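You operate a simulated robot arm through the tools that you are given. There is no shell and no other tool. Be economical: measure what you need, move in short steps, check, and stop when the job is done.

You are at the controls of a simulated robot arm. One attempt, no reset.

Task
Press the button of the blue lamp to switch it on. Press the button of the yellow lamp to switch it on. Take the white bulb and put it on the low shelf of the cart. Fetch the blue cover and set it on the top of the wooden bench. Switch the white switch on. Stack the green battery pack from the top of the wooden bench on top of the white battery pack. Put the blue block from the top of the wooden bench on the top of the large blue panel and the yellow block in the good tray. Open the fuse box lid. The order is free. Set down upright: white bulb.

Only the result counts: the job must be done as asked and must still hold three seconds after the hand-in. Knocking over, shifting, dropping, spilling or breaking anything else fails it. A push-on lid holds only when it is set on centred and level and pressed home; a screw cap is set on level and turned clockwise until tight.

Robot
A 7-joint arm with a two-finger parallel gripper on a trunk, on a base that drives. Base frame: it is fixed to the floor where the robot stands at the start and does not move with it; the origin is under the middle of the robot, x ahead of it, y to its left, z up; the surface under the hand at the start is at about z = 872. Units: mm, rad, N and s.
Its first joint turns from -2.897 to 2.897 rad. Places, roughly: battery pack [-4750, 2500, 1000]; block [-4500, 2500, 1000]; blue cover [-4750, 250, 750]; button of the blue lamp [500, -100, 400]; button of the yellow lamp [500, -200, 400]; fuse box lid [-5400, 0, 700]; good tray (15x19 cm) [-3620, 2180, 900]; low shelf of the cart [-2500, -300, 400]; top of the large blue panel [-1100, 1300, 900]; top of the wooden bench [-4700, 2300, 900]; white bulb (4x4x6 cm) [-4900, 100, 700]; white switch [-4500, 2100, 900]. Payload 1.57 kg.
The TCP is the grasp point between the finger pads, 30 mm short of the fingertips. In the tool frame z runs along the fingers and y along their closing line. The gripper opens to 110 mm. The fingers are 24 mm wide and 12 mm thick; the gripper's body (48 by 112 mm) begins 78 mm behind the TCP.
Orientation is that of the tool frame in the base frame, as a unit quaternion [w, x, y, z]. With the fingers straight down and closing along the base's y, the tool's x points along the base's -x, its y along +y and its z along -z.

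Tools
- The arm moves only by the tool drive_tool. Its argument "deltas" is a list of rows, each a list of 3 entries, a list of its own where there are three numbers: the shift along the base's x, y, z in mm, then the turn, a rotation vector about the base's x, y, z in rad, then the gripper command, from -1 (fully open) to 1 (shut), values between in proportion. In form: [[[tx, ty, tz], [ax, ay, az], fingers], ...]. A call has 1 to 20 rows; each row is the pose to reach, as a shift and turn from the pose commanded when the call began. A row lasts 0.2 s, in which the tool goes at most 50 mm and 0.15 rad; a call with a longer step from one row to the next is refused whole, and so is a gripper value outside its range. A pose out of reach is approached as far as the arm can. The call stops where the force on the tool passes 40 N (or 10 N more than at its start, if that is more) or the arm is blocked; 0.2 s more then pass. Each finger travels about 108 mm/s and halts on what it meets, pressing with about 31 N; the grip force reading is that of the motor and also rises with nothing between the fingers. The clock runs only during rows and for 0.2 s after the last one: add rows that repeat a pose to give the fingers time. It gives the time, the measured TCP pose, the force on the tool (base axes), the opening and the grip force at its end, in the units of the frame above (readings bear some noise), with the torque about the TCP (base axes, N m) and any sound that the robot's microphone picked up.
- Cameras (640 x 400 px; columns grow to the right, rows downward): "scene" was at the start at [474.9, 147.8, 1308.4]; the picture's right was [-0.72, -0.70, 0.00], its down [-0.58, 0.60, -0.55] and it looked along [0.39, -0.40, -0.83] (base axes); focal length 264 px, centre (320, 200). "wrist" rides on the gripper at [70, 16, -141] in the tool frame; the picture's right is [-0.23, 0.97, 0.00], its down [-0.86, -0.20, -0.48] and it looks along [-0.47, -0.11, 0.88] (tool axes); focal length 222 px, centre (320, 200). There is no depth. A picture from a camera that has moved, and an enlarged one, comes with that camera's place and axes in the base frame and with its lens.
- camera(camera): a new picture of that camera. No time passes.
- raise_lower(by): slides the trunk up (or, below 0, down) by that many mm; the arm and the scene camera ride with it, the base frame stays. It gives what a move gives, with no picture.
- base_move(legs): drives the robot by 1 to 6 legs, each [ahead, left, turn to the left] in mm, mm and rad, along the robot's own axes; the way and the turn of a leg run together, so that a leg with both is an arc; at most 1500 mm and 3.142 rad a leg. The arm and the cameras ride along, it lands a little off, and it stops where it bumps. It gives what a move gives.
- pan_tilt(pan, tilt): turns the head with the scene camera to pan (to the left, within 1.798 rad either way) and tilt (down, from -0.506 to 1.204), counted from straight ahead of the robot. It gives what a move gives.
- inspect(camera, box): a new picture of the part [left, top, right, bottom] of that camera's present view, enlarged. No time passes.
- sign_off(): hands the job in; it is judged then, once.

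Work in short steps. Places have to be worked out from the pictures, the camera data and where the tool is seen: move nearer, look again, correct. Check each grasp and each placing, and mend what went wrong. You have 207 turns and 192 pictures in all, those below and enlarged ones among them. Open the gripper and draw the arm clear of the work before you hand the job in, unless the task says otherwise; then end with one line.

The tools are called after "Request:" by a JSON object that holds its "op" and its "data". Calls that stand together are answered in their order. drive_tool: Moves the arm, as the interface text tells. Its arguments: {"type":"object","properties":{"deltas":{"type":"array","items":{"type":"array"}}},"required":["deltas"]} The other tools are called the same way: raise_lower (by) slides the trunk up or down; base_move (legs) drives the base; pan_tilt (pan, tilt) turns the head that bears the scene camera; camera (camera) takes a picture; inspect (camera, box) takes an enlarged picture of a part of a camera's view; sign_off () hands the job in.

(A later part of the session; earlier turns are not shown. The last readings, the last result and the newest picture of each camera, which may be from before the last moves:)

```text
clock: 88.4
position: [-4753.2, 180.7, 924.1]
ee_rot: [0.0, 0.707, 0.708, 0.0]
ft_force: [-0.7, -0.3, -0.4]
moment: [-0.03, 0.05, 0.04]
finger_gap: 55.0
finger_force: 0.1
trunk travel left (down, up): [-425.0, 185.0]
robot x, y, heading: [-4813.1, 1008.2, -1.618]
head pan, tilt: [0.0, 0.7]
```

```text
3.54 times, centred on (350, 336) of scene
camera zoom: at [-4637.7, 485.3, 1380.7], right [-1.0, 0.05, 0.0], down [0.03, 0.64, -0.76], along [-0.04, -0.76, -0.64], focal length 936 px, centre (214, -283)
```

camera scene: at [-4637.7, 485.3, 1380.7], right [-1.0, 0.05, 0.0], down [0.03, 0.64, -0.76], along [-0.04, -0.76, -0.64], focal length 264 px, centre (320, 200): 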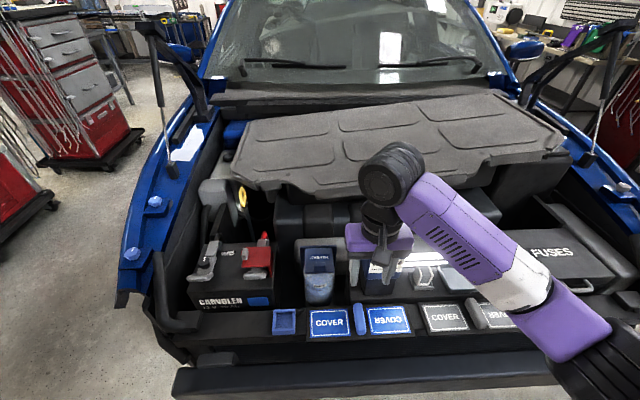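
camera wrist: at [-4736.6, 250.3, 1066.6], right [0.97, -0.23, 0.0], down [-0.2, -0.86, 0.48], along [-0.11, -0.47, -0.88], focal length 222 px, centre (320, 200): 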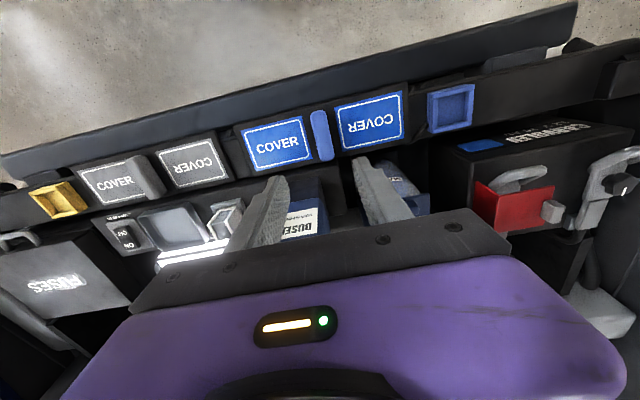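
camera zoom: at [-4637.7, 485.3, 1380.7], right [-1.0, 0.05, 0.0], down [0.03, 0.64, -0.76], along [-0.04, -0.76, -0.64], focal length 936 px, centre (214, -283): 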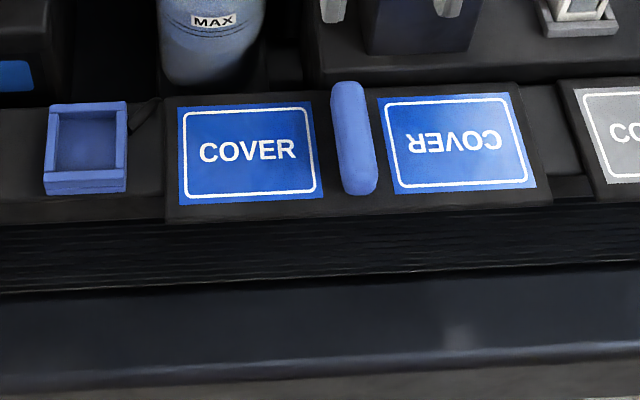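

I descend over the handle, slowly at the end until light contact.

Request:
{"op": "drive_tool", "data": {"deltas": [[[0, -3, -40], [0, 0, 0], 0], [[0, -3, -80], [0, 0, 0], 0], [[0, -3, -120], [0, 0, 0], 0], [[0, -3, -150], [0, 0, 0], 0], [[0, -3, -150], [0, 0, 0], 0]]}}

Request:
{"op": "camera", "data": {"camera": "wrist"}}

Request:
{"op": "inspect", "data": {"camera": "scene", "box": [260, 230, 460, 355]}}

```text
clock: 89.6
position: [-4754.8, 178.6, 773.7]
ee_rot: [-0.001, 0.706, 0.708, 0.0]
ft_force: [-0.3, 0.4, -0.7]
moment: [0.05, 0.0, -0.03]
finger_gap: 55.1
finger_force: 0.0
trunk travel left (down, up): [-425.0, 185.0]
robot x, y, heading: [-4815.4, 1009.1, -1.615]
head pan, tilt: [0.0, 0.7]
```

```text
153 pictures are left
camera wrist: at [-4738.0, 248.8, 915.9], right [0.97, -0.23, 0.0], down [-0.2, -0.86, 0.48], along [-0.11, -0.47, -0.88], focal length 222 px, centre (320, 200)
```

wrist: 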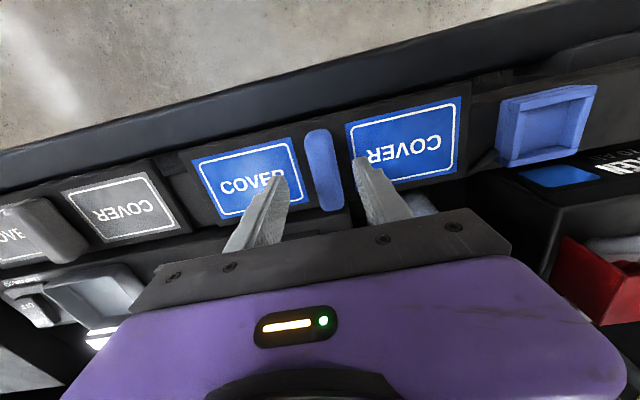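

```text
3.20 times, centred on (360, 292) of scene
camera zoom: at [-4637.7, 485.3, 1380.6], right [-1.0, 0.05, 0.0], down [0.03, 0.64, -0.76], along [-0.04, -0.76, -0.64], focal length 846 px, centre (192, -96)
```

zoom: 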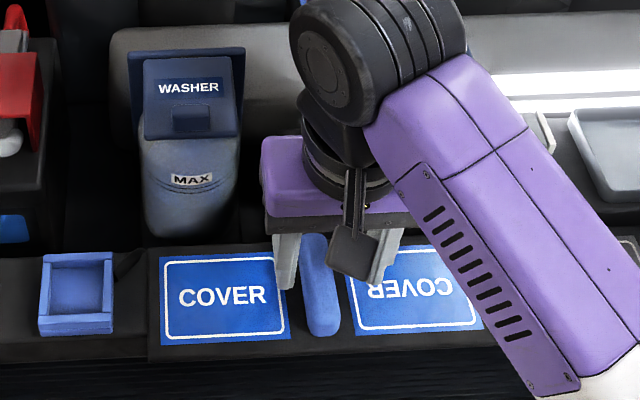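

Request:
{"op": "drive_tool", "data": {"deltas": [[[1, -1, -10], [0, 0, 0], 0], [[1, -1, -20], [0, 0, 0], 0], [[1, -1, -28], [0, 0, 0], 0], [[1, -1, -34], [0, 0, 0], 0], [[1, -1, -34], [0, 0, 0], 0]]}}

Request:
{"op": "camera", "data": {"camera": "wrist"}}

```text
clock: 90.8
position: [-4754.0, 178.8, 741.5]
ee_rot: [-0.001, 0.707, 0.707, 0.0]
ft_force: [-0.5, -0.3, -0.2]
moment: [0.04, -0.01, -0.02]
finger_gap: 54.8
finger_force: 0.2
trunk travel left (down, up): [-425.0, 185.0]
robot x, y, heading: [-4810.2, 1010.2, -1.622]
head pan, tilt: [0.0, 0.7]
```

```text
151 pictures are left
camera wrist: at [-4737.3, 247.5, 883.1], right [0.97, -0.23, 0.0], down [-0.2, -0.86, 0.48], along [-0.11, -0.47, -0.88], focal length 222 px, centre (320, 200)
```

wrist: 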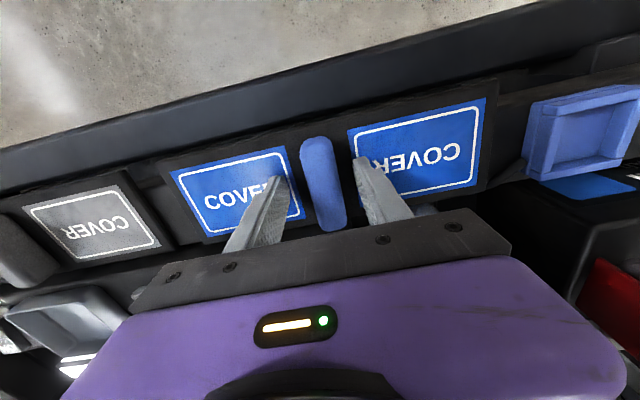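

Request:
{"op": "drive_tool", "data": {"deltas": [[[1, -1, -5], [0, 0, 0], 0], [[1, -1, -9], [0, 0, 0], 0], [[1, -1, -13], [0, 0, 0], 0], [[1, -1, -17], [0, 0, 0], 0], [[1, -1, -21], [0, 0, 0], 0], [[1, -1, -24], [0, 0, 0], 0]]}}

Request:
{"op": "camera", "data": {"camera": "wrist"}}

```text
clock: 91.4
position: [-4751.8, 175.2, 738.1]
ee_rot: [0.002, 0.706, 0.708, -0.002]
ft_force: [-0.3, 3.7, 17.4]
moment: [0.29, -0.07, 0.09]
finger_gap: 53.4
finger_force: 0.0
trunk travel left (down, up): [-425.0, 185.0]
robot x, y, heading: [-4811.0, 1005.4, -1.618]
head pan, tilt: [0.0, 0.7]
stopped in row 2: the force on the tool passed its limit at 47 N (the readings are from after the stop); the commanded pose is now the measured one
```

```text
150 pictures are left
camera wrist: at [-4735.7, 245.7, 880.3], right [0.97, -0.23, 0.0], down [-0.2, -0.85, 0.48], along [-0.11, -0.47, -0.88], focal length 222 px, centre (320, 200)
```

wrist: 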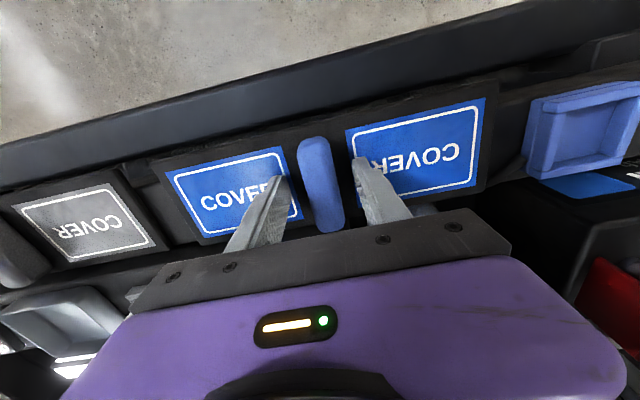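

Fingertips touch the plate. I rise 3 mm and close on the bar.

Request:
{"op": "drive_tool", "data": {"deltas": [[[0, 0, 3], [0, 0, 0], 0], [[0, 0, 3], [0, 0, 0], 0.5], [[0, 0, 3], [0, 0, 0], 1], [[0, 0, 3], [0, 0, 0], 1], [[0, 0, 3], [0, 0, 0], 1]]}}

Request:
{"op": "drive_tool", "data": {"deltas": [[[0, 0, 10], [0, 0, 0], 1], [[0, 0, 25], [0, 0, 0], 1], [[0, 0, 50], [0, 0, 0], 1], [[0, 0, 80], [0, 0, 0], 1], [[0, 0, 80], [0, 0, 0], 1]]}}

Request:
{"op": "camera", "data": {"camera": "wrist"}}

Request:
{"op": "camera", "data": {"camera": "scene"}}

```text
clock: 92.6
position: [-4751.9, 176.2, 738.2]
ee_rot: [0.0, 0.706, 0.708, -0.001]
ft_force: [0.0, -0.2, 0.6]
moment: [0.02, 0.03, -0.03]
finger_gap: 23.5
finger_force: 30.7
trunk travel left (down, up): [-425.0, 185.0]
robot x, y, heading: [-4811.1, 1012.6, -1.619]
head pan, tilt: [0.0, 0.7]
```

```text
clock: 93.8
position: [-4751.0, 175.6, 819.9]
ee_rot: [0.0, 0.706, 0.708, -0.002]
ft_force: [-0.9, 0.3, -1.7]
moment: [0.04, -0.01, 0.02]
finger_gap: 23.5
finger_force: 30.8
trunk travel left (down, up): [-425.0, 185.0]
robot x, y, heading: [-4812.0, 1007.8, -1.623]
head pan, tilt: [0.0, 0.7]
```

```text
149 pictures are left
camera wrist: at [-4734.2, 245.2, 962.3], right [0.97, -0.23, 0.0], down [-0.2, -0.85, 0.48], along [-0.11, -0.47, -0.88], focal length 222 px, centre (320, 200)
```

wrist: 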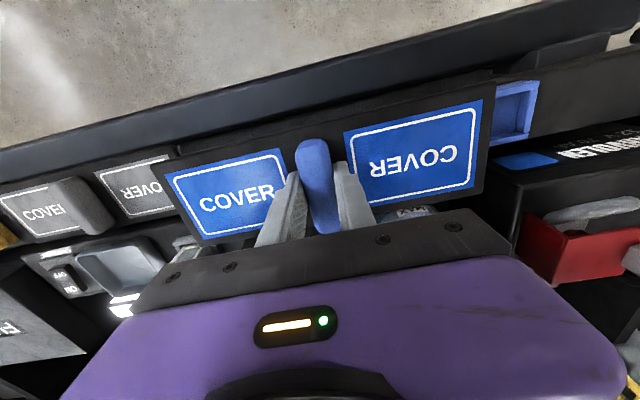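

```text
148 pictures are left
camera scene: at [-4637.7, 485.4, 1380.6], right [-1.0, 0.05, 0.0], down [0.03, 0.64, -0.76], along [-0.04, -0.76, -0.64], focal length 264 px, centre (320, 200)
```

scene: 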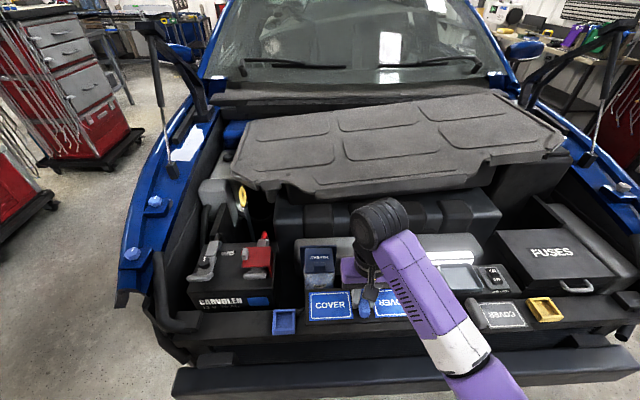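

The cover is held (23.5 mm bar). I raise the trunk and turn around to face the wooden bench.

Request:
{"op": "raise_lower", "data": {"by": 185}}

Request:
{"op": "drive_tool", "data": {"deltas": [[[0, 40, 30], [0, 0, 0], 1], [[0, 80, 60], [0, 0, 0], 1], [[0, 120, 80], [0, 0, 0], 1], [[0, 150, 100], [0, 0, 0], 1], [[0, 150, 100], [0, 0, 0], 1]]}}

Request:
{"op": "base_move", "data": {"legs": [[0, 0, 3.14], [0, 0, 0.05]]}}

Request:
{"op": "pan_tilt", "data": {"pan": 0, "tilt": 0.6}}

Request:
{"op": "camera", "data": {"camera": "scene"}}

```text
clock: 95.8
position: [-4750.4, 173.6, 1003.9]
ee_rot: [0.001, 0.706, 0.708, -0.001]
ft_force: [0.2, -1.7, -2.1]
moment: [0.01, -0.01, -0.03]
finger_gap: 23.5
finger_force: 30.8
trunk travel left (down, up): [-610.0, 0.0]
robot x, y, heading: [-4812.6, 1007.1, -1.62]
head pan, tilt: [0.0, 0.7]
```

```text
clock: 97.0
position: [-4751.9, 325.6, 1105.4]
ee_rot: [0.0, 0.707, 0.707, -0.001]
ft_force: [0.1, 0.9, -1.6]
moment: [-0.01, 0.02, -0.04]
finger_gap: 23.5
finger_force: 31.1
trunk travel left (down, up): [-610.0, 0.0]
robot x, y, heading: [-4809.9, 1009.3, -1.622]
head pan, tilt: [0.0, 0.7]
```

```text
clock: 105.3
position: [-4947.7, 1680.4, 1105.1]
ee_rot: [-0.001, 0.746, -0.666, -0.001]
ft_force: [-0.1, 0.2, -1.0]
moment: [-0.02, 0.02, -0.01]
finger_gap: 23.6
finger_force: 30.9
trunk travel left (down, up): [-610.0, 0.0]
robot x, y, heading: [-4814.4, 1008.0, 1.631]
head pan, tilt: [0.0, 0.7]
```

```text
clock: 106.0
position: [-4947.8, 1680.3, 1106.0]
ee_rot: [-0.001, 0.746, -0.666, 0.0]
ft_force: [0.2, 0.1, -1.8]
moment: [0.0, 0.0, -0.01]
finger_gap: 23.5
finger_force: 30.7
trunk travel left (down, up): [-610.0, 0.0]
robot x, y, heading: [-4809.2, 1007.3, 1.632]
head pan, tilt: [0.0, 0.6]
```

```text
147 pictures are left
camera scene: at [-5045.0, 1508.2, 1574.2], right [1.0, 0.06, 0.0], down [0.04, -0.56, -0.82], along [-0.05, 0.82, -0.57], focal length 264 px, centre (320, 200)
```

scene: 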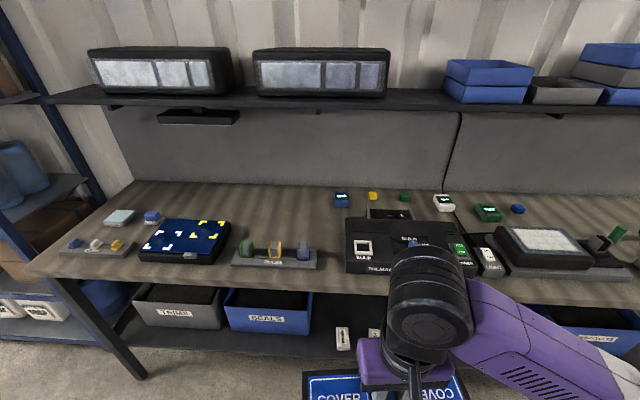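

I zoom on the bench to identify items and a free spot for the cover.

Request:
{"op": "inspect", "data": {"camera": "scene", "box": [320, 170, 640, 300]}}

Request:
{"op": "inspect", "data": {"camera": "scene", "box": [30, 170, 350, 300]}}

```text
2.00 times, centred on (480, 235) of scene
camera zoom: at [-5045.0, 1508.2, 1574.2], right [1.0, 0.06, 0.0], down [0.04, -0.56, -0.82], along [-0.05, 0.82, -0.57], focal length 529 px, centre (0, 130)
```

zoom: 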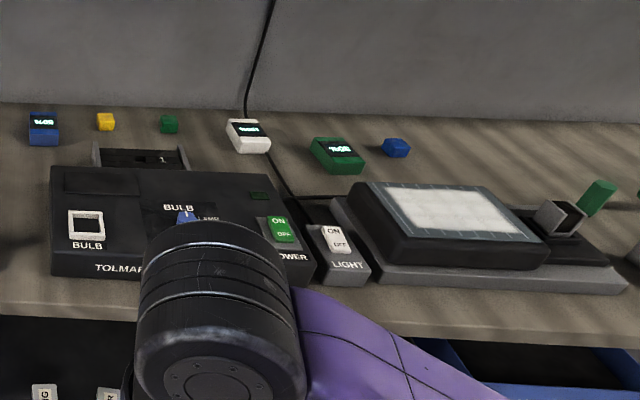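

```text
2.00 times, centred on (190, 235) of scene
camera zoom: at [-5045.0, 1508.2, 1574.2], right [1.0, 0.06, 0.0], down [0.04, -0.56, -0.82], along [-0.05, 0.82, -0.57], focal length 529 px, centre (580, 130)
```

zoom: 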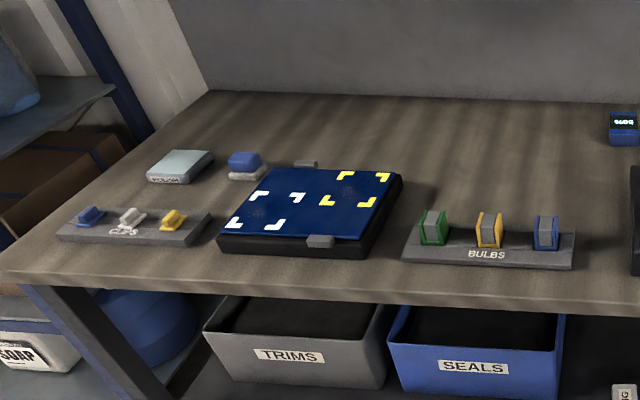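

I drive up to the bench with the cover over the free area behind the bulbs rack, around (−5230, 2330).

Request:
{"op": "base_move", "data": {"legs": [[511, 288, -0.06]]}}

Request:
{"op": "camera", "data": {"camera": "scene"}}

Request:
{"op": "camera", "data": {"camera": "wrist"}}

```text
clock: 109.3
position: [-5210.3, 2193.3, 1105.5]
ee_rot: [-0.001, 0.724, -0.69, 0.001]
ft_force: [0.1, 0.1, -2.5]
moment: [-0.04, 0.02, 0.0]
finger_gap: 23.4
finger_force: 31.0
trunk travel left (down, up): [-610.0, 0.0]
robot x, y, heading: [-5122.8, 1512.0, 1.571]
head pan, tilt: [0.0, 0.6]
```

```text
144 pictures are left
camera scene: at [-5317.6, 2025.5, 1574.3], right [1.0, 0.0, 0.0], down [0.0, -0.56, -0.83], along [0.0, 0.83, -0.56], focal length 264 px, centre (320, 200)
```

scene: 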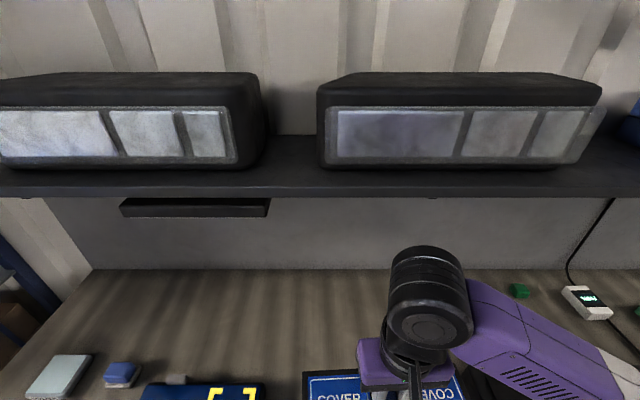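

```text
143 pictures are left
camera wrist: at [-5222.8, 2120.6, 1248.1], right [-0.98, 0.18, 0.0], down [0.16, 0.86, 0.48], along [0.09, 0.47, -0.88], focal length 222 px, centre (320, 200)
```

wrist: 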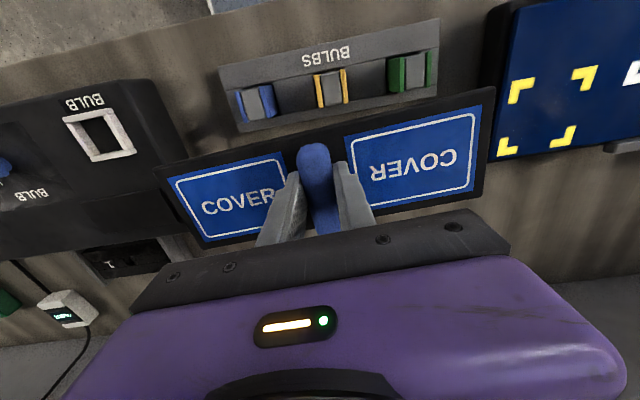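

Free zone x −5460..−4940, y>2160. I go to (−5205, 2292) and lower toward the bench.

Request:
{"op": "raise_lower", "data": {"by": -60}}

Request:
{"op": "drive_tool", "data": {"deltas": [[[2, 35, 0], [0, 0, -0.048], 1], [[5, 70, 0], [0, 0, -0.048], 1], [[5, 100, 0], [0, 0, -0.048], 1], [[5, 100, -30], [0, 0, -0.048], 1], [[5, 100, -60], [0, 0, -0.048], 1], [[5, 100, -60], [0, 0, -0.048], 1]]}}

Request:
{"op": "camera", "data": {"camera": "wrist"}}

Request:
{"op": "camera", "data": {"camera": "scene"}}

```text
clock: 110.3
position: [-5210.2, 2192.2, 1045.6]
ee_rot: [-0.001, 0.724, -0.69, 0.001]
ft_force: [-0.2, 0.9, -2.0]
moment: [-0.02, 0.01, 0.0]
finger_gap: 23.3
finger_force: 30.5
trunk travel left (down, up): [-550.0, 60.0]
robot x, y, heading: [-5117.3, 1512.8, 1.575]
head pan, tilt: [0.0, 0.6]
```

```text
clock: 111.7
position: [-5204.6, 2293.1, 985.9]
ee_rot: [-0.001, 0.708, -0.707, 0.0]
ft_force: [0.5, -0.3, -2.2]
moment: [-0.03, -0.01, 0.01]
finger_gap: 23.3
finger_force: 31.1
trunk travel left (down, up): [-550.0, 60.0]
robot x, y, heading: [-5115.3, 1507.0, 1.57]
head pan, tilt: [0.0, 0.6]
```

```text
142 pictures are left
camera wrist: at [-5221.1, 2222.3, 1128.3], right [-0.97, 0.23, 0.0], down [0.2, 0.85, 0.48], along [0.11, 0.47, -0.88], focal length 222 px, centre (320, 200)
```

wrist: 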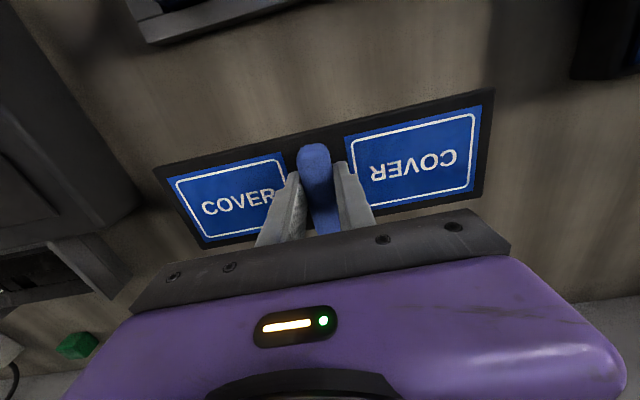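

```text
141 pictures are left
camera scene: at [-5317.7, 2025.7, 1514.2], right [1.0, 0.0, 0.0], down [0.0, -0.56, -0.83], along [0.0, 0.83, -0.56], focal length 264 px, centre (320, 200)
```

scene: 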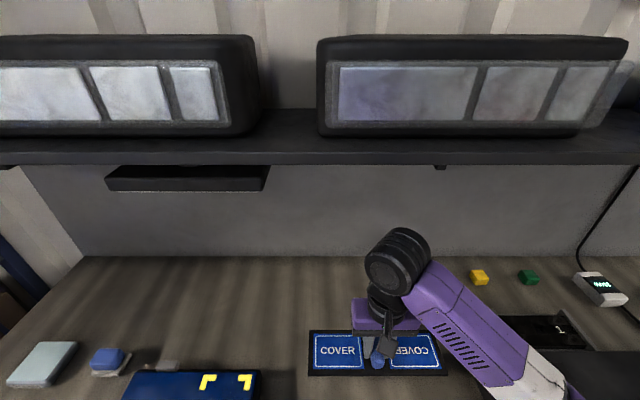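

Clear beneath. I lower till contact.

Request:
{"op": "drive_tool", "data": {"deltas": [[[0, 0, -10], [0, 0, 0], 1], [[0, 0, -18], [0, 0, 0], 1], [[0, 0, -24], [0, 0, 0], 1], [[0, 0, -28], [0, 0, 0], 1], [[0, 0, -32], [0, 0, 0], 1], [[0, 0, -36], [0, 0, 0], 1], [[0, 0, -40], [0, 0, 0], 1], [[0, 0, -44], [0, 0, 0], 1], [[0, 0, -48], [0, 0, 0], 1], [[0, 0, -52], [0, 0, 0], 1], [[0, 0, -56], [0, 0, 0], 1], [[0, 0, -60], [0, 0, 0], 1]]}}

```text
clock: 114.0
position: [-5205.0, 2292.0, 938.3]
ee_rot: [-0.003, 0.709, -0.706, -0.003]
ft_force: [-1.1, -6.0, 19.9]
moment: [-1.06, -0.08, 0.02]
finger_gap: 23.4
finger_force: 31.2
trunk travel left (down, up): [-550.0, 60.0]
robot x, y, heading: [-5118.2, 1508.3, 1.57]
head pan, tilt: [0.0, 0.6]
stopped in row 11: the force on the tool passed its limit at 46 N (the readings are from after the stop); the commanded pose is now the measured one
```

Contact: the cover rests on the bench. I release and rise.

Request:
{"op": "drive_tool", "data": {"deltas": [[[0, 0, 1], [0, 0, 0], 0.4], [[0, 0, 1], [0, 0, 0], 0], [[0, 0, 1], [0, 0, 0], 0], [[0, 0, 40], [0, 0, 0], 0], [[0, 0, 80], [0, 0, 0], 0], [[0, 0, 120], [0, 0, 0], 0], [[0, 0, 120], [0, 0, 0], 0]]}}

Request:
{"op": "camera", "data": {"camera": "wrist"}}

Request:
{"op": "camera", "data": {"camera": "scene"}}

```text
clock: 115.6
position: [-5205.9, 2290.7, 1055.9]
ee_rot: [-0.003, 0.708, -0.706, -0.002]
ft_force: [0.3, 0.5, -0.2]
moment: [0.03, -0.02, 0.02]
finger_gap: 55.0
finger_force: 0.1
trunk travel left (down, up): [-550.0, 60.0]
robot x, y, heading: [-5118.0, 1512.2, 1.571]
head pan, tilt: [0.0, 0.6]
```

```text
140 pictures are left
camera wrist: at [-5221.4, 2219.3, 1197.9], right [-0.97, 0.23, 0.0], down [0.2, 0.85, 0.48], along [0.11, 0.47, -0.88], focal length 222 px, centre (320, 200)
```

wrist: 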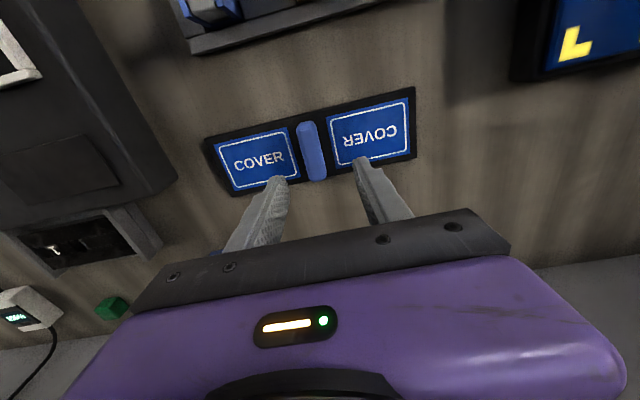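

```text
139 pictures are left
camera scene: at [-5317.7, 2025.5, 1514.3], right [1.0, 0.0, 0.0], down [0.0, -0.56, -0.83], along [0.0, 0.83, -0.56], focal length 264 px, centre (320, 200)
```

scene: 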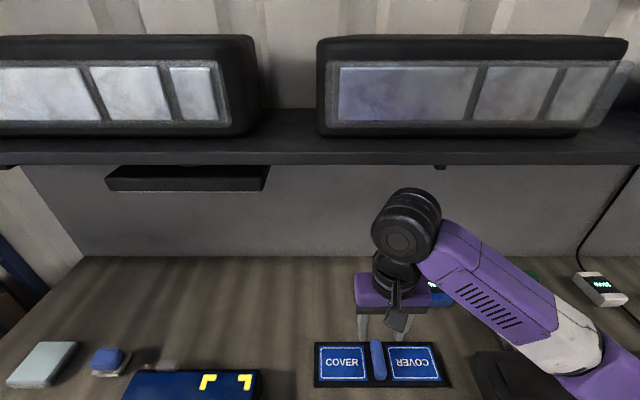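

Cover done. Next I move right along the bench toward the batteries, blocks and switch.

Request:
{"op": "raise_lower", "data": {"by": 60}}

Request:
{"op": "base_move", "data": {"legs": [[-150, -520, 0]]}}

Request:
{"op": "pan_tilt", "data": {"pan": -0.1, "tilt": 0.75}}

Request:
{"op": "camera", "data": {"camera": "scene"}}

Request:
{"op": "camera", "data": {"camera": "wrist"}}

```text
clock: 116.6
position: [-5206.0, 2290.6, 1115.4]
ee_rot: [-0.003, 0.708, -0.707, -0.002]
ft_force: [0.5, -0.3, -0.2]
moment: [0.01, 0.05, 0.0]
finger_gap: 55.0
finger_force: 0.0
trunk travel left (down, up): [-610.0, 0.0]
robot x, y, heading: [-5121.3, 1511.7, 1.572]
head pan, tilt: [0.0, 0.6]
```

```text
clock: 119.7
position: [-4695.6, 2136.4, 1115.6]
ee_rot: [0.003, -0.705, 0.709, 0.002]
ft_force: [0.9, -0.2, -0.3]
moment: [0.0, -0.02, 0.04]
finger_gap: 54.8
finger_force: 0.0
trunk travel left (down, up): [-610.0, 0.0]
robot x, y, heading: [-4613.0, 1357.5, 1.563]
head pan, tilt: [0.0, 0.6]
```

```text
clock: 120.4
position: [-4696.6, 2137.6, 1115.8]
ee_rot: [0.002, -0.706, 0.708, 0.002]
ft_force: [-0.2, 0.2, -0.1]
moment: [-0.02, 0.03, 0.01]
finger_gap: 54.9
finger_force: 0.0
trunk travel left (down, up): [-610.0, 0.0]
robot x, y, heading: [-4610.2, 1359.0, 1.564]
head pan, tilt: [-0.099, 0.75]
```

```text
138 pictures are left
camera scene: at [-4801.5, 1867.5, 1561.4], right [0.99, -0.1, 0.0], down [-0.07, -0.68, -0.73], along [0.08, 0.73, -0.68], focal length 264 px, centre (320, 200)
```

scene: 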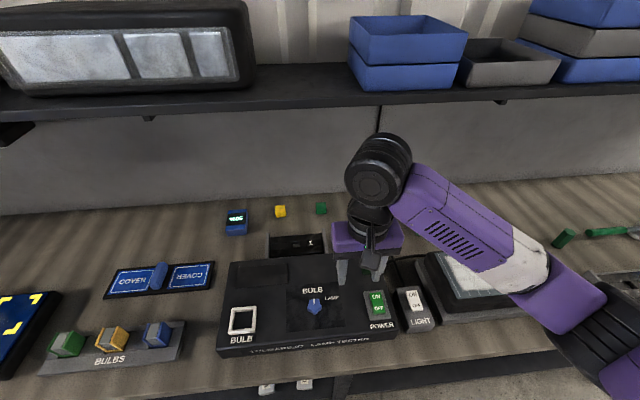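

```text
137 pictures are left
camera wrist: at [-4712.4, 2066.9, 1257.7], right [-0.97, 0.23, 0.0], down [0.2, 0.85, 0.48], along [0.11, 0.47, -0.87], focal length 222 px, centre (320, 200)
```

wrist: 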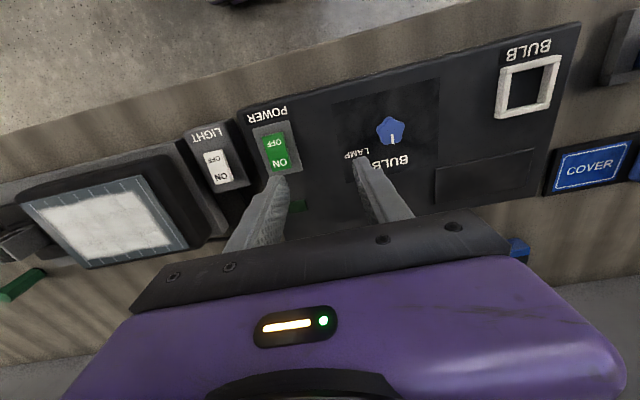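

Request:
{"op": "inspect", "data": {"camera": "wrist", "box": [160, 100, 320, 220]}}

Request:
{"op": "inspect", "data": {"camera": "scene", "box": [360, 260, 460, 340]}}

```text
3.33 times, centred on (240, 160) of wrist
camera zoom: at [-4712.4, 2066.9, 1257.7], right [-0.97, 0.23, 0.0], down [0.2, 0.85, 0.48], along [0.11, 0.47, -0.87], focal length 740 px, centre (587, 333)
```

zoom: 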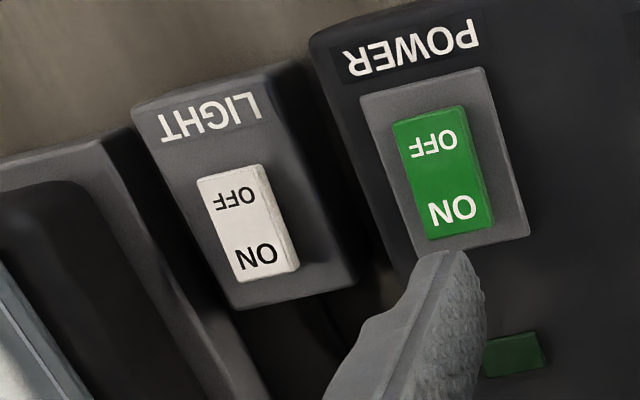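

```text
5.00 times, centred on (410, 300) of scene
camera zoom: at [-4801.5, 1867.5, 1561.4], right [0.99, -0.1, 0.0], down [-0.07, -0.68, -0.73], along [0.08, 0.73, -0.68], focal length 1322 px, centre (-130, -300)
```

zoom: 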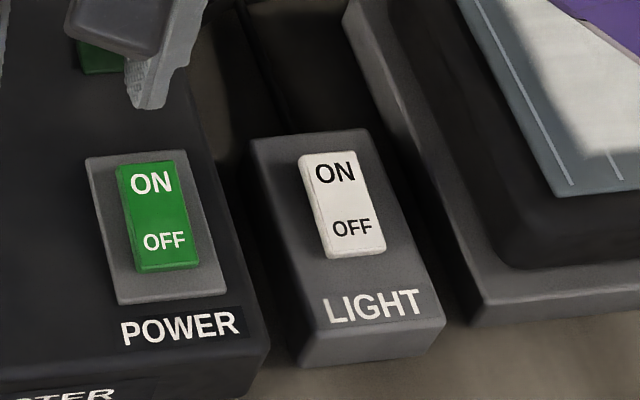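

Rocker spans y≈2120–2183 at x≈−4524, ON is the far half. I close the fingers and go above its ON end.

Request:
{"op": "drive_tool", "data": {"deltas": [[[40, 9, 0], [0, 0, 0], 1], [[80, 18, 0], [0, 0, 0], 1], [[120, 27, 0], [0, 0, 0], 1], [[150, 35, -20], [0, 0, 0], 1], [[172, 40, -50], [0, 0, 0], 1], [[172, 40, -95], [0, 0, 0], 1], [[172, 40, -130], [0, 0, 0], 1], [[172, 40, -130], [0, 0, 0], 1]]}}

Request:
{"op": "camera", "data": {"camera": "wrist"}}

```text
clock: 122.2
position: [-4524.1, 2173.1, 986.3]
ee_rot: [0.003, -0.706, 0.708, 0.003]
ft_force: [0.1, -0.7, 0.3]
moment: [0.01, 0.0, 0.04]
finger_gap: 0.0
finger_force: 21.2
trunk travel left (down, up): [-610.0, 0.0]
robot x, y, heading: [-4611.0, 1358.3, 1.568]
head pan, tilt: [-0.099, 0.75]
```

```text
134 pictures are left
camera wrist: at [-4539.9, 2102.0, 1128.4], right [-0.97, 0.23, 0.0], down [0.2, 0.85, 0.48], along [0.11, 0.47, -0.87], focal length 222 px, centre (320, 200)
```

wrist: 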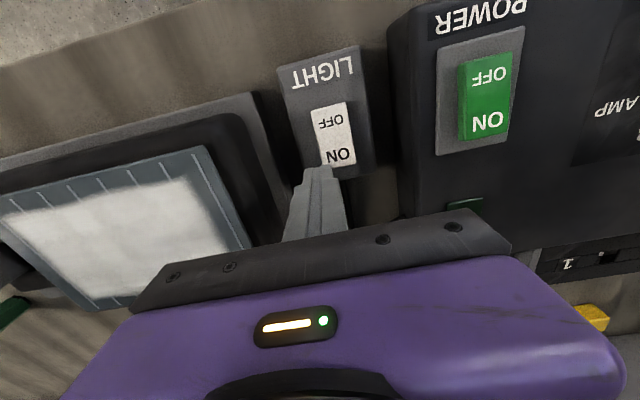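

Better triangulation from this closer view: ON is at about (−4543, 2159, 957), so I'm level with it. I rise 35 mm and shift over it.

Request:
{"op": "drive_tool", "data": {"deltas": [[[0, 0, 35], [0, 0, 0], 1], [[-10, -6, 35], [0, 0, 0], 1], [[-19, -11, 35], [0, 0, 0], 1], [[-19, -11, 35], [0, 0, 0], 1]]}}

Request:
{"op": "inspect", "data": {"camera": "wrist", "box": [220, 60, 420, 200]}}

```text
clock: 123.2
position: [-4543.9, 2164.5, 1020.2]
ee_rot: [0.003, -0.706, 0.708, 0.003]
ft_force: [-0.5, -0.3, -0.4]
moment: [0.03, 0.0, 0.05]
finger_gap: 0.0
finger_force: 21.1
trunk travel left (down, up): [-610.0, 0.0]
robot x, y, heading: [-4609.4, 1357.6, 1.567]
head pan, tilt: [-0.099, 0.75]
```

```text
2.86 times, centred on (320, 130) of wrist
camera zoom: at [-4559.4, 2094.0, 1163.8], right [-0.97, 0.23, 0.0], down [0.2, 0.85, 0.48], along [0.11, 0.47, -0.87], focal length 635 px, centre (320, 400)
```

zoom: 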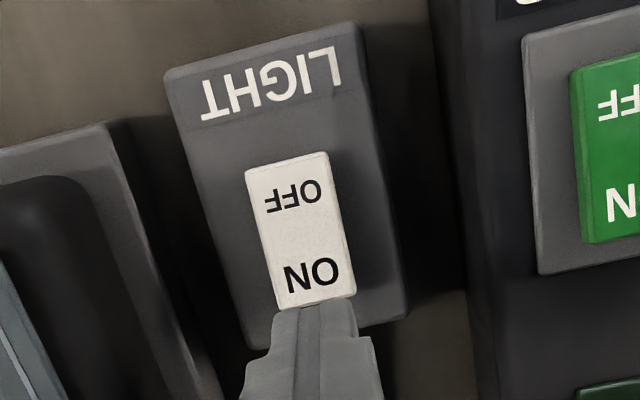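

Over the ON half. I press down gently.

Request:
{"op": "drive_tool", "data": {"deltas": [[[1, -3, -15], [0, 0, 0], 1], [[1, -3, -25], [0, 0, 0], 1], [[1, -3, -29], [0, 0, 0], 1], [[1, -3, -33], [0, 0, 0], 1], [[1, -3, -36], [0, 0, 0], 1], [[1, -3, -39], [0, 0, 0], 1], [[1, -3, -42], [0, 0, 0], 1], [[1, -3, -45], [0, 0, 0], 1], [[1, -3, -48], [0, 0, 0], 1]]}}

Request:
{"op": "camera", "data": {"camera": "wrist"}}

```text
clock: 125.0
position: [-4542.5, 2163.9, 980.7]
ee_rot: [0.006, -0.707, 0.708, 0.006]
ft_force: [-1.3, -3.6, 17.5]
moment: [-0.28, 0.08, 0.11]
finger_gap: 0.0
finger_force: 21.2
trunk travel left (down, up): [-610.0, 0.0]
robot x, y, heading: [-4610.4, 1358.7, 1.567]
head pan, tilt: [-0.099, 0.75]
stopped in row 9: the force on the tool passed its limit at 45 N (the readings are from after the stop); the commanded pose is now the measured one
```

```text
132 pictures are left
camera wrist: at [-4558.0, 2092.7, 1121.9], right [-0.97, 0.23, 0.0], down [0.2, 0.85, 0.49], along [0.11, 0.48, -0.87], focal length 222 px, centre (320, 200)
```

wrist: 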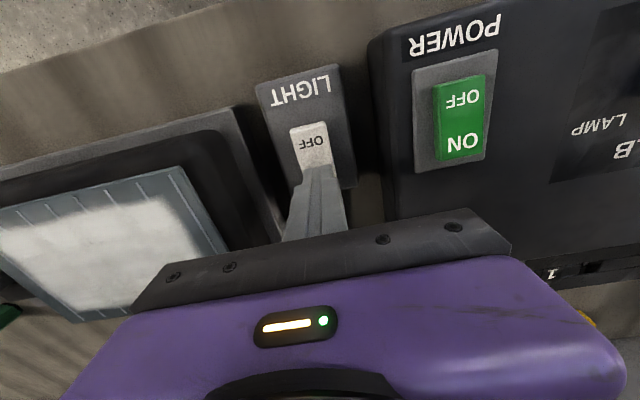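

No sound; I lift and check the rocker's state.

Request:
{"op": "drive_tool", "data": {"deltas": [[[0, 0, 30], [0, 0, 0], 1], [[0, 20, 60], [0, 0, 0], 1], [[0, 50, 80], [0, 0, 0], 1], [[0, 50, 80], [0, 0, 0], 1]]}}

Request:
{"op": "camera", "data": {"camera": "wrist"}}

Request:
{"op": "inspect", "data": {"camera": "wrist", "box": [200, 20, 400, 160]}}

Request:
{"op": "inspect", "data": {"camera": "scene", "box": [340, 240, 500, 340]}}

```text
clock: 126.0
position: [-4543.8, 2215.3, 1059.3]
ee_rot: [0.005, -0.705, 0.709, 0.005]
ft_force: [0.7, -0.2, 0.1]
moment: [0.02, 0.01, 0.01]
finger_gap: 0.1
finger_force: 21.6
trunk travel left (down, up): [-610.0, 0.0]
robot x, y, heading: [-4608.1, 1356.3, 1.563]
head pan, tilt: [-0.099, 0.75]
```

```text
131 pictures are left
camera wrist: at [-4560.1, 2143.3, 1200.8], right [-0.97, 0.23, 0.0], down [0.2, 0.85, 0.49], along [0.11, 0.48, -0.87], focal length 222 px, centre (320, 200)
```

wrist: 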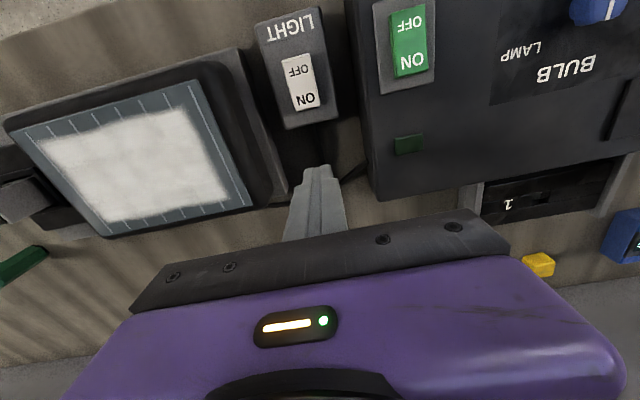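

```text
2.86 times, centred on (300, 90) of wrist
camera zoom: at [-4560.1, 2143.3, 1200.8], right [-0.97, 0.23, 0.0], down [0.2, 0.85, 0.49], along [0.11, 0.48, -0.87], focal length 635 px, centre (377, 514)
```

zoom: 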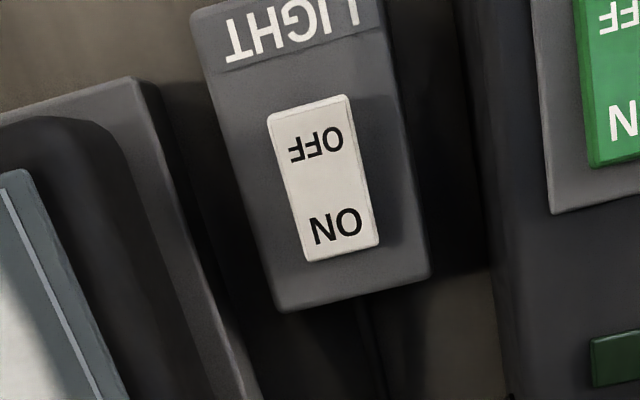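

```text
4.00 times, centred on (420, 290) of scene
camera zoom: at [-4801.5, 1867.4, 1561.4], right [0.99, -0.1, 0.0], down [-0.07, -0.68, -0.73], along [0.08, 0.73, -0.68], focal length 1058 px, centre (-80, -160)
```

zoom: 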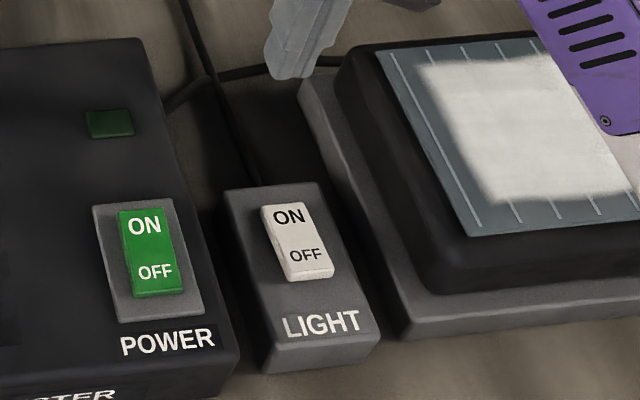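

The rocker's OFF end is now raised, so it is ON. Next, the batteries at y≈2400–2460: I retract the tool relative to the base, move the base up, and look.

Request:
{"op": "drive_tool", "data": {"deltas": [[[-30, -40, 0], [0, 0, 0], 0], [[-60, -80, 0], [0, 0, 0], 0], [[-90, -120, 0], [0, 0, 0], 0], [[-120, -160, 0], [0, 0, 0], 0], [[-120, -200, 0], [0, 0, 0], 0], [[-120, -200, 0], [0, 0, 0], 0]]}}

Request:
{"op": "base_move", "data": {"legs": [[225, -120, 0]]}}

Request:
{"op": "pan_tilt", "data": {"pan": -0.35, "tilt": 0.8}}

Request:
{"op": "camera", "data": {"camera": "scene"}}

Request:
{"op": "camera", "data": {"camera": "wrist"}}

```text
clock: 127.4
position: [-4658.9, 2014.6, 1055.5]
ee_rot: [0.006, -0.706, 0.708, 0.004]
ft_force: [0.2, 0.2, 0.3]
moment: [0.0, -0.04, 0.01]
finger_gap: 55.3
finger_force: 0.2
trunk travel left (down, up): [-610.0, 0.0]
robot x, y, heading: [-4610.0, 1357.8, 1.564]
head pan, tilt: [-0.099, 0.75]
```

```text
clock: 129.2
position: [-4534.4, 2240.9, 1055.9]
ee_rot: [0.005, -0.706, 0.708, 0.005]
ft_force: [0.0, 0.7, 0.7]
moment: [0.03, -0.02, 0.03]
finger_gap: 54.9
finger_force: 0.1
trunk travel left (down, up): [-610.0, 0.0]
robot x, y, heading: [-4489.5, 1582.9, 1.56]
head pan, tilt: [-0.099, 0.75]
```

```text
clock: 130.0
position: [-4534.2, 2241.6, 1056.0]
ee_rot: [0.005, -0.705, 0.709, 0.005]
ft_force: [0.4, 0.1, 0.9]
moment: [0.0, 0.02, 0.02]
finger_gap: 54.9
finger_force: 0.1
trunk travel left (down, up): [-610.0, 0.0]
robot x, y, heading: [-4488.7, 1582.7, 1.561]
head pan, tilt: [-0.351, 0.799]
```

```text
128 pictures are left
camera scene: at [-4658.5, 2087.3, 1557.4], right [0.94, -0.35, 0.0], down [-0.25, -0.67, -0.7], along [0.24, 0.65, -0.72], focal length 264 px, centre (320, 200)
```

scene: 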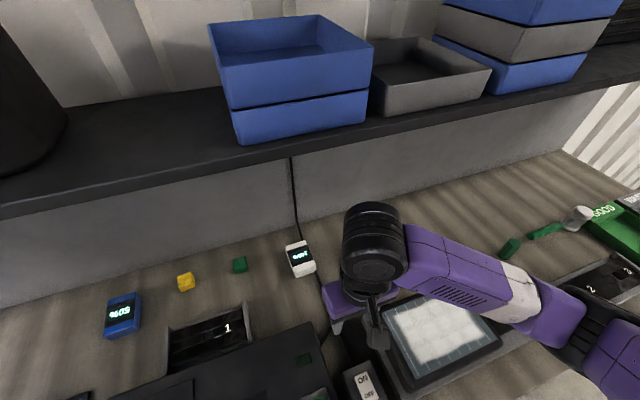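

```text
127 pictures are left
camera wrist: at [-4551.0, 2169.7, 1197.8], right [-0.97, 0.23, 0.0], down [0.2, 0.85, 0.49], along [0.11, 0.48, -0.87], focal length 222 px, centre (320, 200)
```

wrist: 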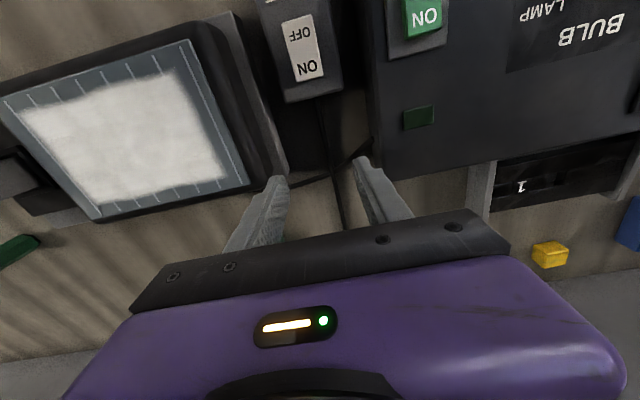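

White pack at ≈(−4576,2470). I move the arm left to uncover the green pack.

Request:
{"op": "drive_tool", "data": {"deltas": [[[-45, -20, 0], [0, 0, 0], 0], [[-90, -40, 0], [0, 0, 0], 0], [[-135, -60, 0], [0, 0, 0], 0], [[-180, -80, 0], [0, 0, 0], 0], [[-220, -90, 0], [0, 0, 0], 0], [[-220, -90, 0], [0, 0, 0], 0]]}}

Request:
{"op": "pan_tilt", "data": {"pan": -0.5, "tilt": 0.8}}

Request:
{"op": "camera", "data": {"camera": "scene"}}

```text
clock: 131.4
position: [-4756.0, 2149.9, 1052.8]
ee_rot: [0.005, -0.704, 0.71, 0.004]
ft_force: [-0.1, 0.0, 0.3]
moment: [-0.02, 0.01, -0.02]
finger_gap: 54.9
finger_force: 0.0
trunk travel left (down, up): [-610.0, 0.0]
robot x, y, heading: [-4493.6, 1583.5, 1.56]
head pan, tilt: [-0.351, 0.799]
```

```text
clock: 132.1
position: [-4755.9, 2149.8, 1053.6]
ee_rot: [0.005, -0.706, 0.709, 0.004]
ft_force: [0.0, 0.5, 0.0]
moment: [0.01, -0.01, 0.0]
finger_gap: 55.1
finger_force: 0.1
trunk travel left (down, up): [-610.0, 0.0]
robot x, y, heading: [-4488.4, 1585.5, 1.56]
head pan, tilt: [-0.499, 0.799]
```

```text
126 pictures are left
camera scene: at [-4647.7, 2082.3, 1557.4], right [0.87, -0.49, 0.0], down [-0.35, -0.63, -0.7], along [0.34, 0.61, -0.72], focal length 264 px, centre (320, 200)
```

scene: 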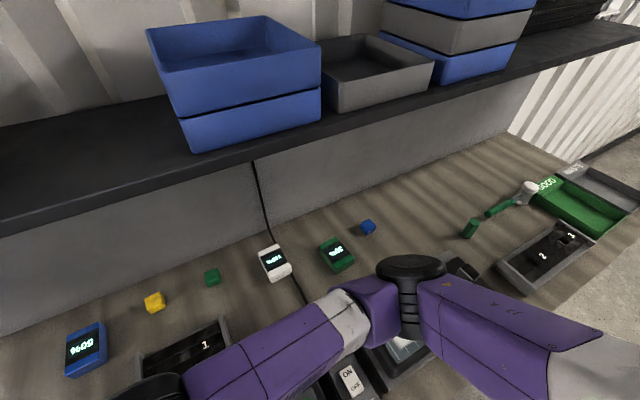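

Request:
{"op": "inspect", "data": {"camera": "scene", "box": [240, 200, 400, 300]}}

```text
4.00 times, centred on (320, 250) of scene
camera zoom: at [-4647.7, 2082.3, 1557.4], right [0.87, -0.49, 0.0], down [-0.35, -0.63, -0.7], along [0.34, 0.61, -0.72], focal length 1058 px, centre (320, 0)
```

zoom: 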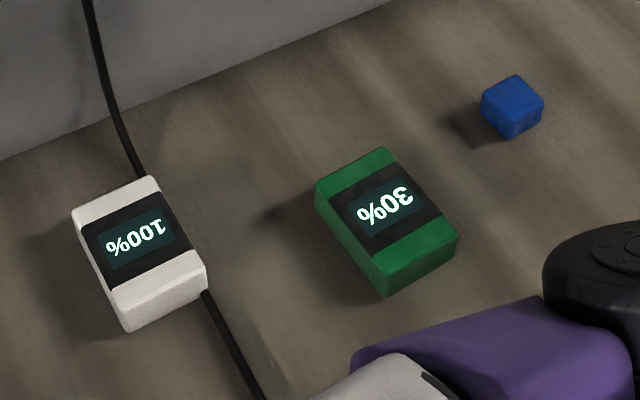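

Green pack: centre ≈(−4411,2417), 56×85 mm, top ≈932; white pack centre ≈(−4568,2474). I move the open gripper in front of the green pack, beneath the shelf.

Request:
{"op": "drive_tool", "data": {"deltas": [[[43, 15, 5], [0, 0, 0], -0.7], [[86, 30, 5], [0, 0, 0], -0.7], [[129, 45, 5], [0, 0, 0], -0.7], [[172, 60, 5], [0, 0, 0], -0.7], [[215, 75, 5], [0, 0, 0], -0.7], [[258, 90, 5], [0, 0, 0], -0.7], [[301, 110, 5], [0, 0, 0], -0.7], [[345, 130, 5], [0, 0, 0], -0.7], [[345, 145, -20], [0, 0, 0], -0.7], [[345, 150, -60], [0, 0, 0], -0.7], [[345, 150, -60], [0, 0, 0], -0.7]]}}

Request:
{"op": "camera", "data": {"camera": "scene"}}

Request:
{"op": "camera", "data": {"camera": "wrist"}}

```text
clock: 134.5
position: [-4407.0, 2302.7, 995.9]
ee_rot: [0.006, -0.706, 0.708, 0.005]
ft_force: [-0.7, 0.8, 1.1]
moment: [0.02, 0.0, 0.02]
finger_gap: 93.3
finger_force: 0.1
trunk travel left (down, up): [-610.0, 0.0]
robot x, y, heading: [-4489.1, 1587.4, 1.56]
head pan, tilt: [-0.499, 0.799]
```

```text
124 pictures are left
camera scene: at [-4647.5, 2082.3, 1557.4], right [0.87, -0.49, 0.0], down [-0.35, -0.63, -0.7], along [0.34, 0.61, -0.72], focal length 264 px, centre (320, 200)
```

scene: 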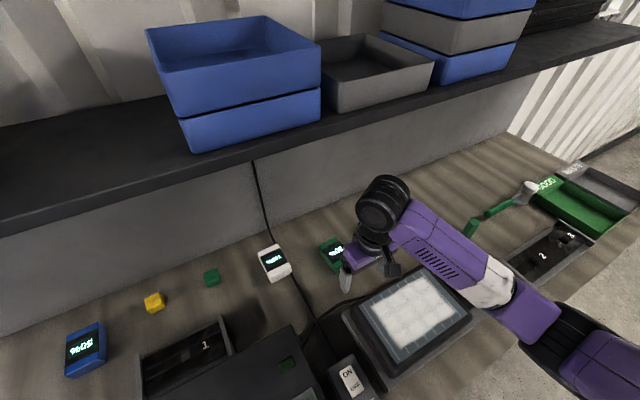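

```text
123 pictures are left
camera wrist: at [-4423.3, 2230.3, 1136.8], right [-0.97, 0.23, 0.0], down [0.2, 0.85, 0.49], along [0.11, 0.48, -0.87], focal length 222 px, centre (320, 200)
```

wrist: 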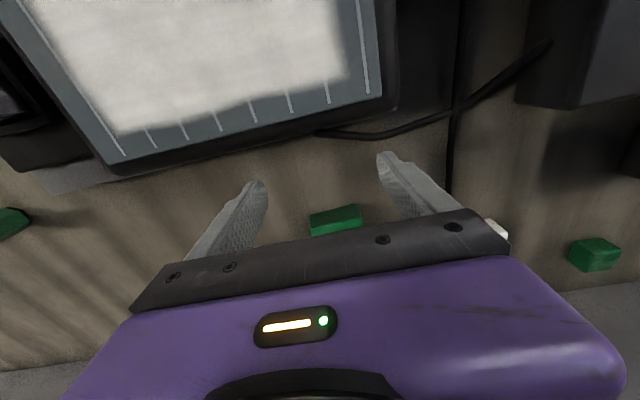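

The pack is centred between the fingers. I slide over it and lower.

Request:
{"op": "drive_tool", "data": {"deltas": [[[-1, 40, -3], [0, 0, 0], -0.7], [[-2, 80, -3], [0, 0, 0], -0.7], [[-2, 113, -3], [0, 0, 0], -0.7], [[-2, 113, -25], [0, 0, 0], -0.7], [[-2, 113, -45], [0, 0, 0], -0.7], [[-2, 113, -57], [0, 0, 0], -0.7], [[-2, 113, -57], [0, 0, 0], -0.7]]}}

Request:
{"op": "camera", "data": {"camera": "wrist"}}

Request:
{"op": "inspect", "data": {"camera": "scene", "box": [240, 150, 480, 300]}}

```text
clock: 136.1
position: [-4410.7, 2413.3, 939.1]
ee_rot: [0.005, -0.705, 0.709, 0.005]
ft_force: [0.0, 0.0, -0.8]
moment: [0.03, 0.0, -0.02]
finger_gap: 93.4
finger_force: 0.0
trunk travel left (down, up): [-610.0, 0.0]
robot x, y, heading: [-4487.1, 1586.0, 1.562]
head pan, tilt: [-0.499, 0.799]
```

```text
122 pictures are left
camera wrist: at [-4427.4, 2341.9, 1081.1], right [-0.97, 0.23, 0.0], down [0.2, 0.85, 0.49], along [0.11, 0.48, -0.87], focal length 222 px, centre (320, 200)
```

wrist: 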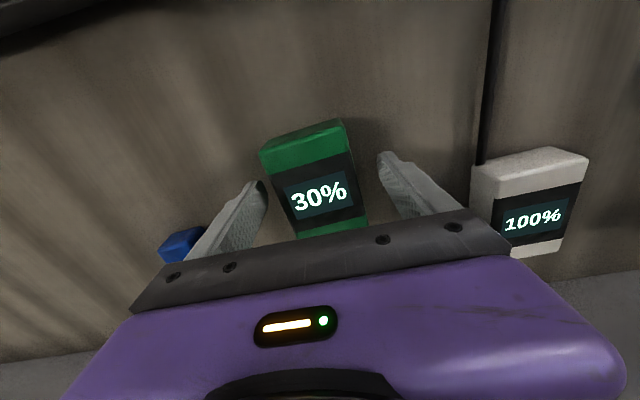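

```text
2.67 times, centred on (360, 225) of scene
camera zoom: at [-4647.6, 2082.3, 1557.4], right [0.87, -0.49, 0.0], down [-0.35, -0.63, -0.7], along [0.34, 0.61, -0.72], focal length 705 px, centre (213, 133)
```

zoom: 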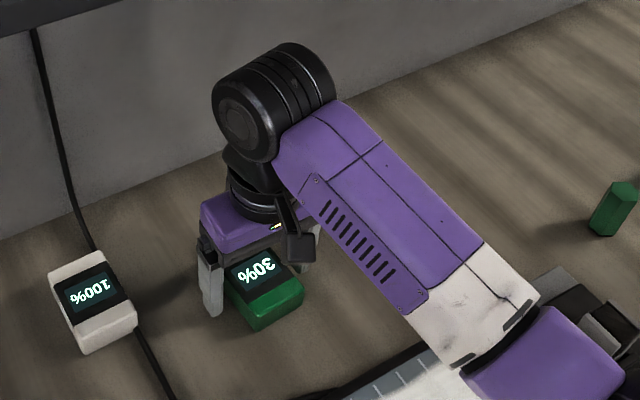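

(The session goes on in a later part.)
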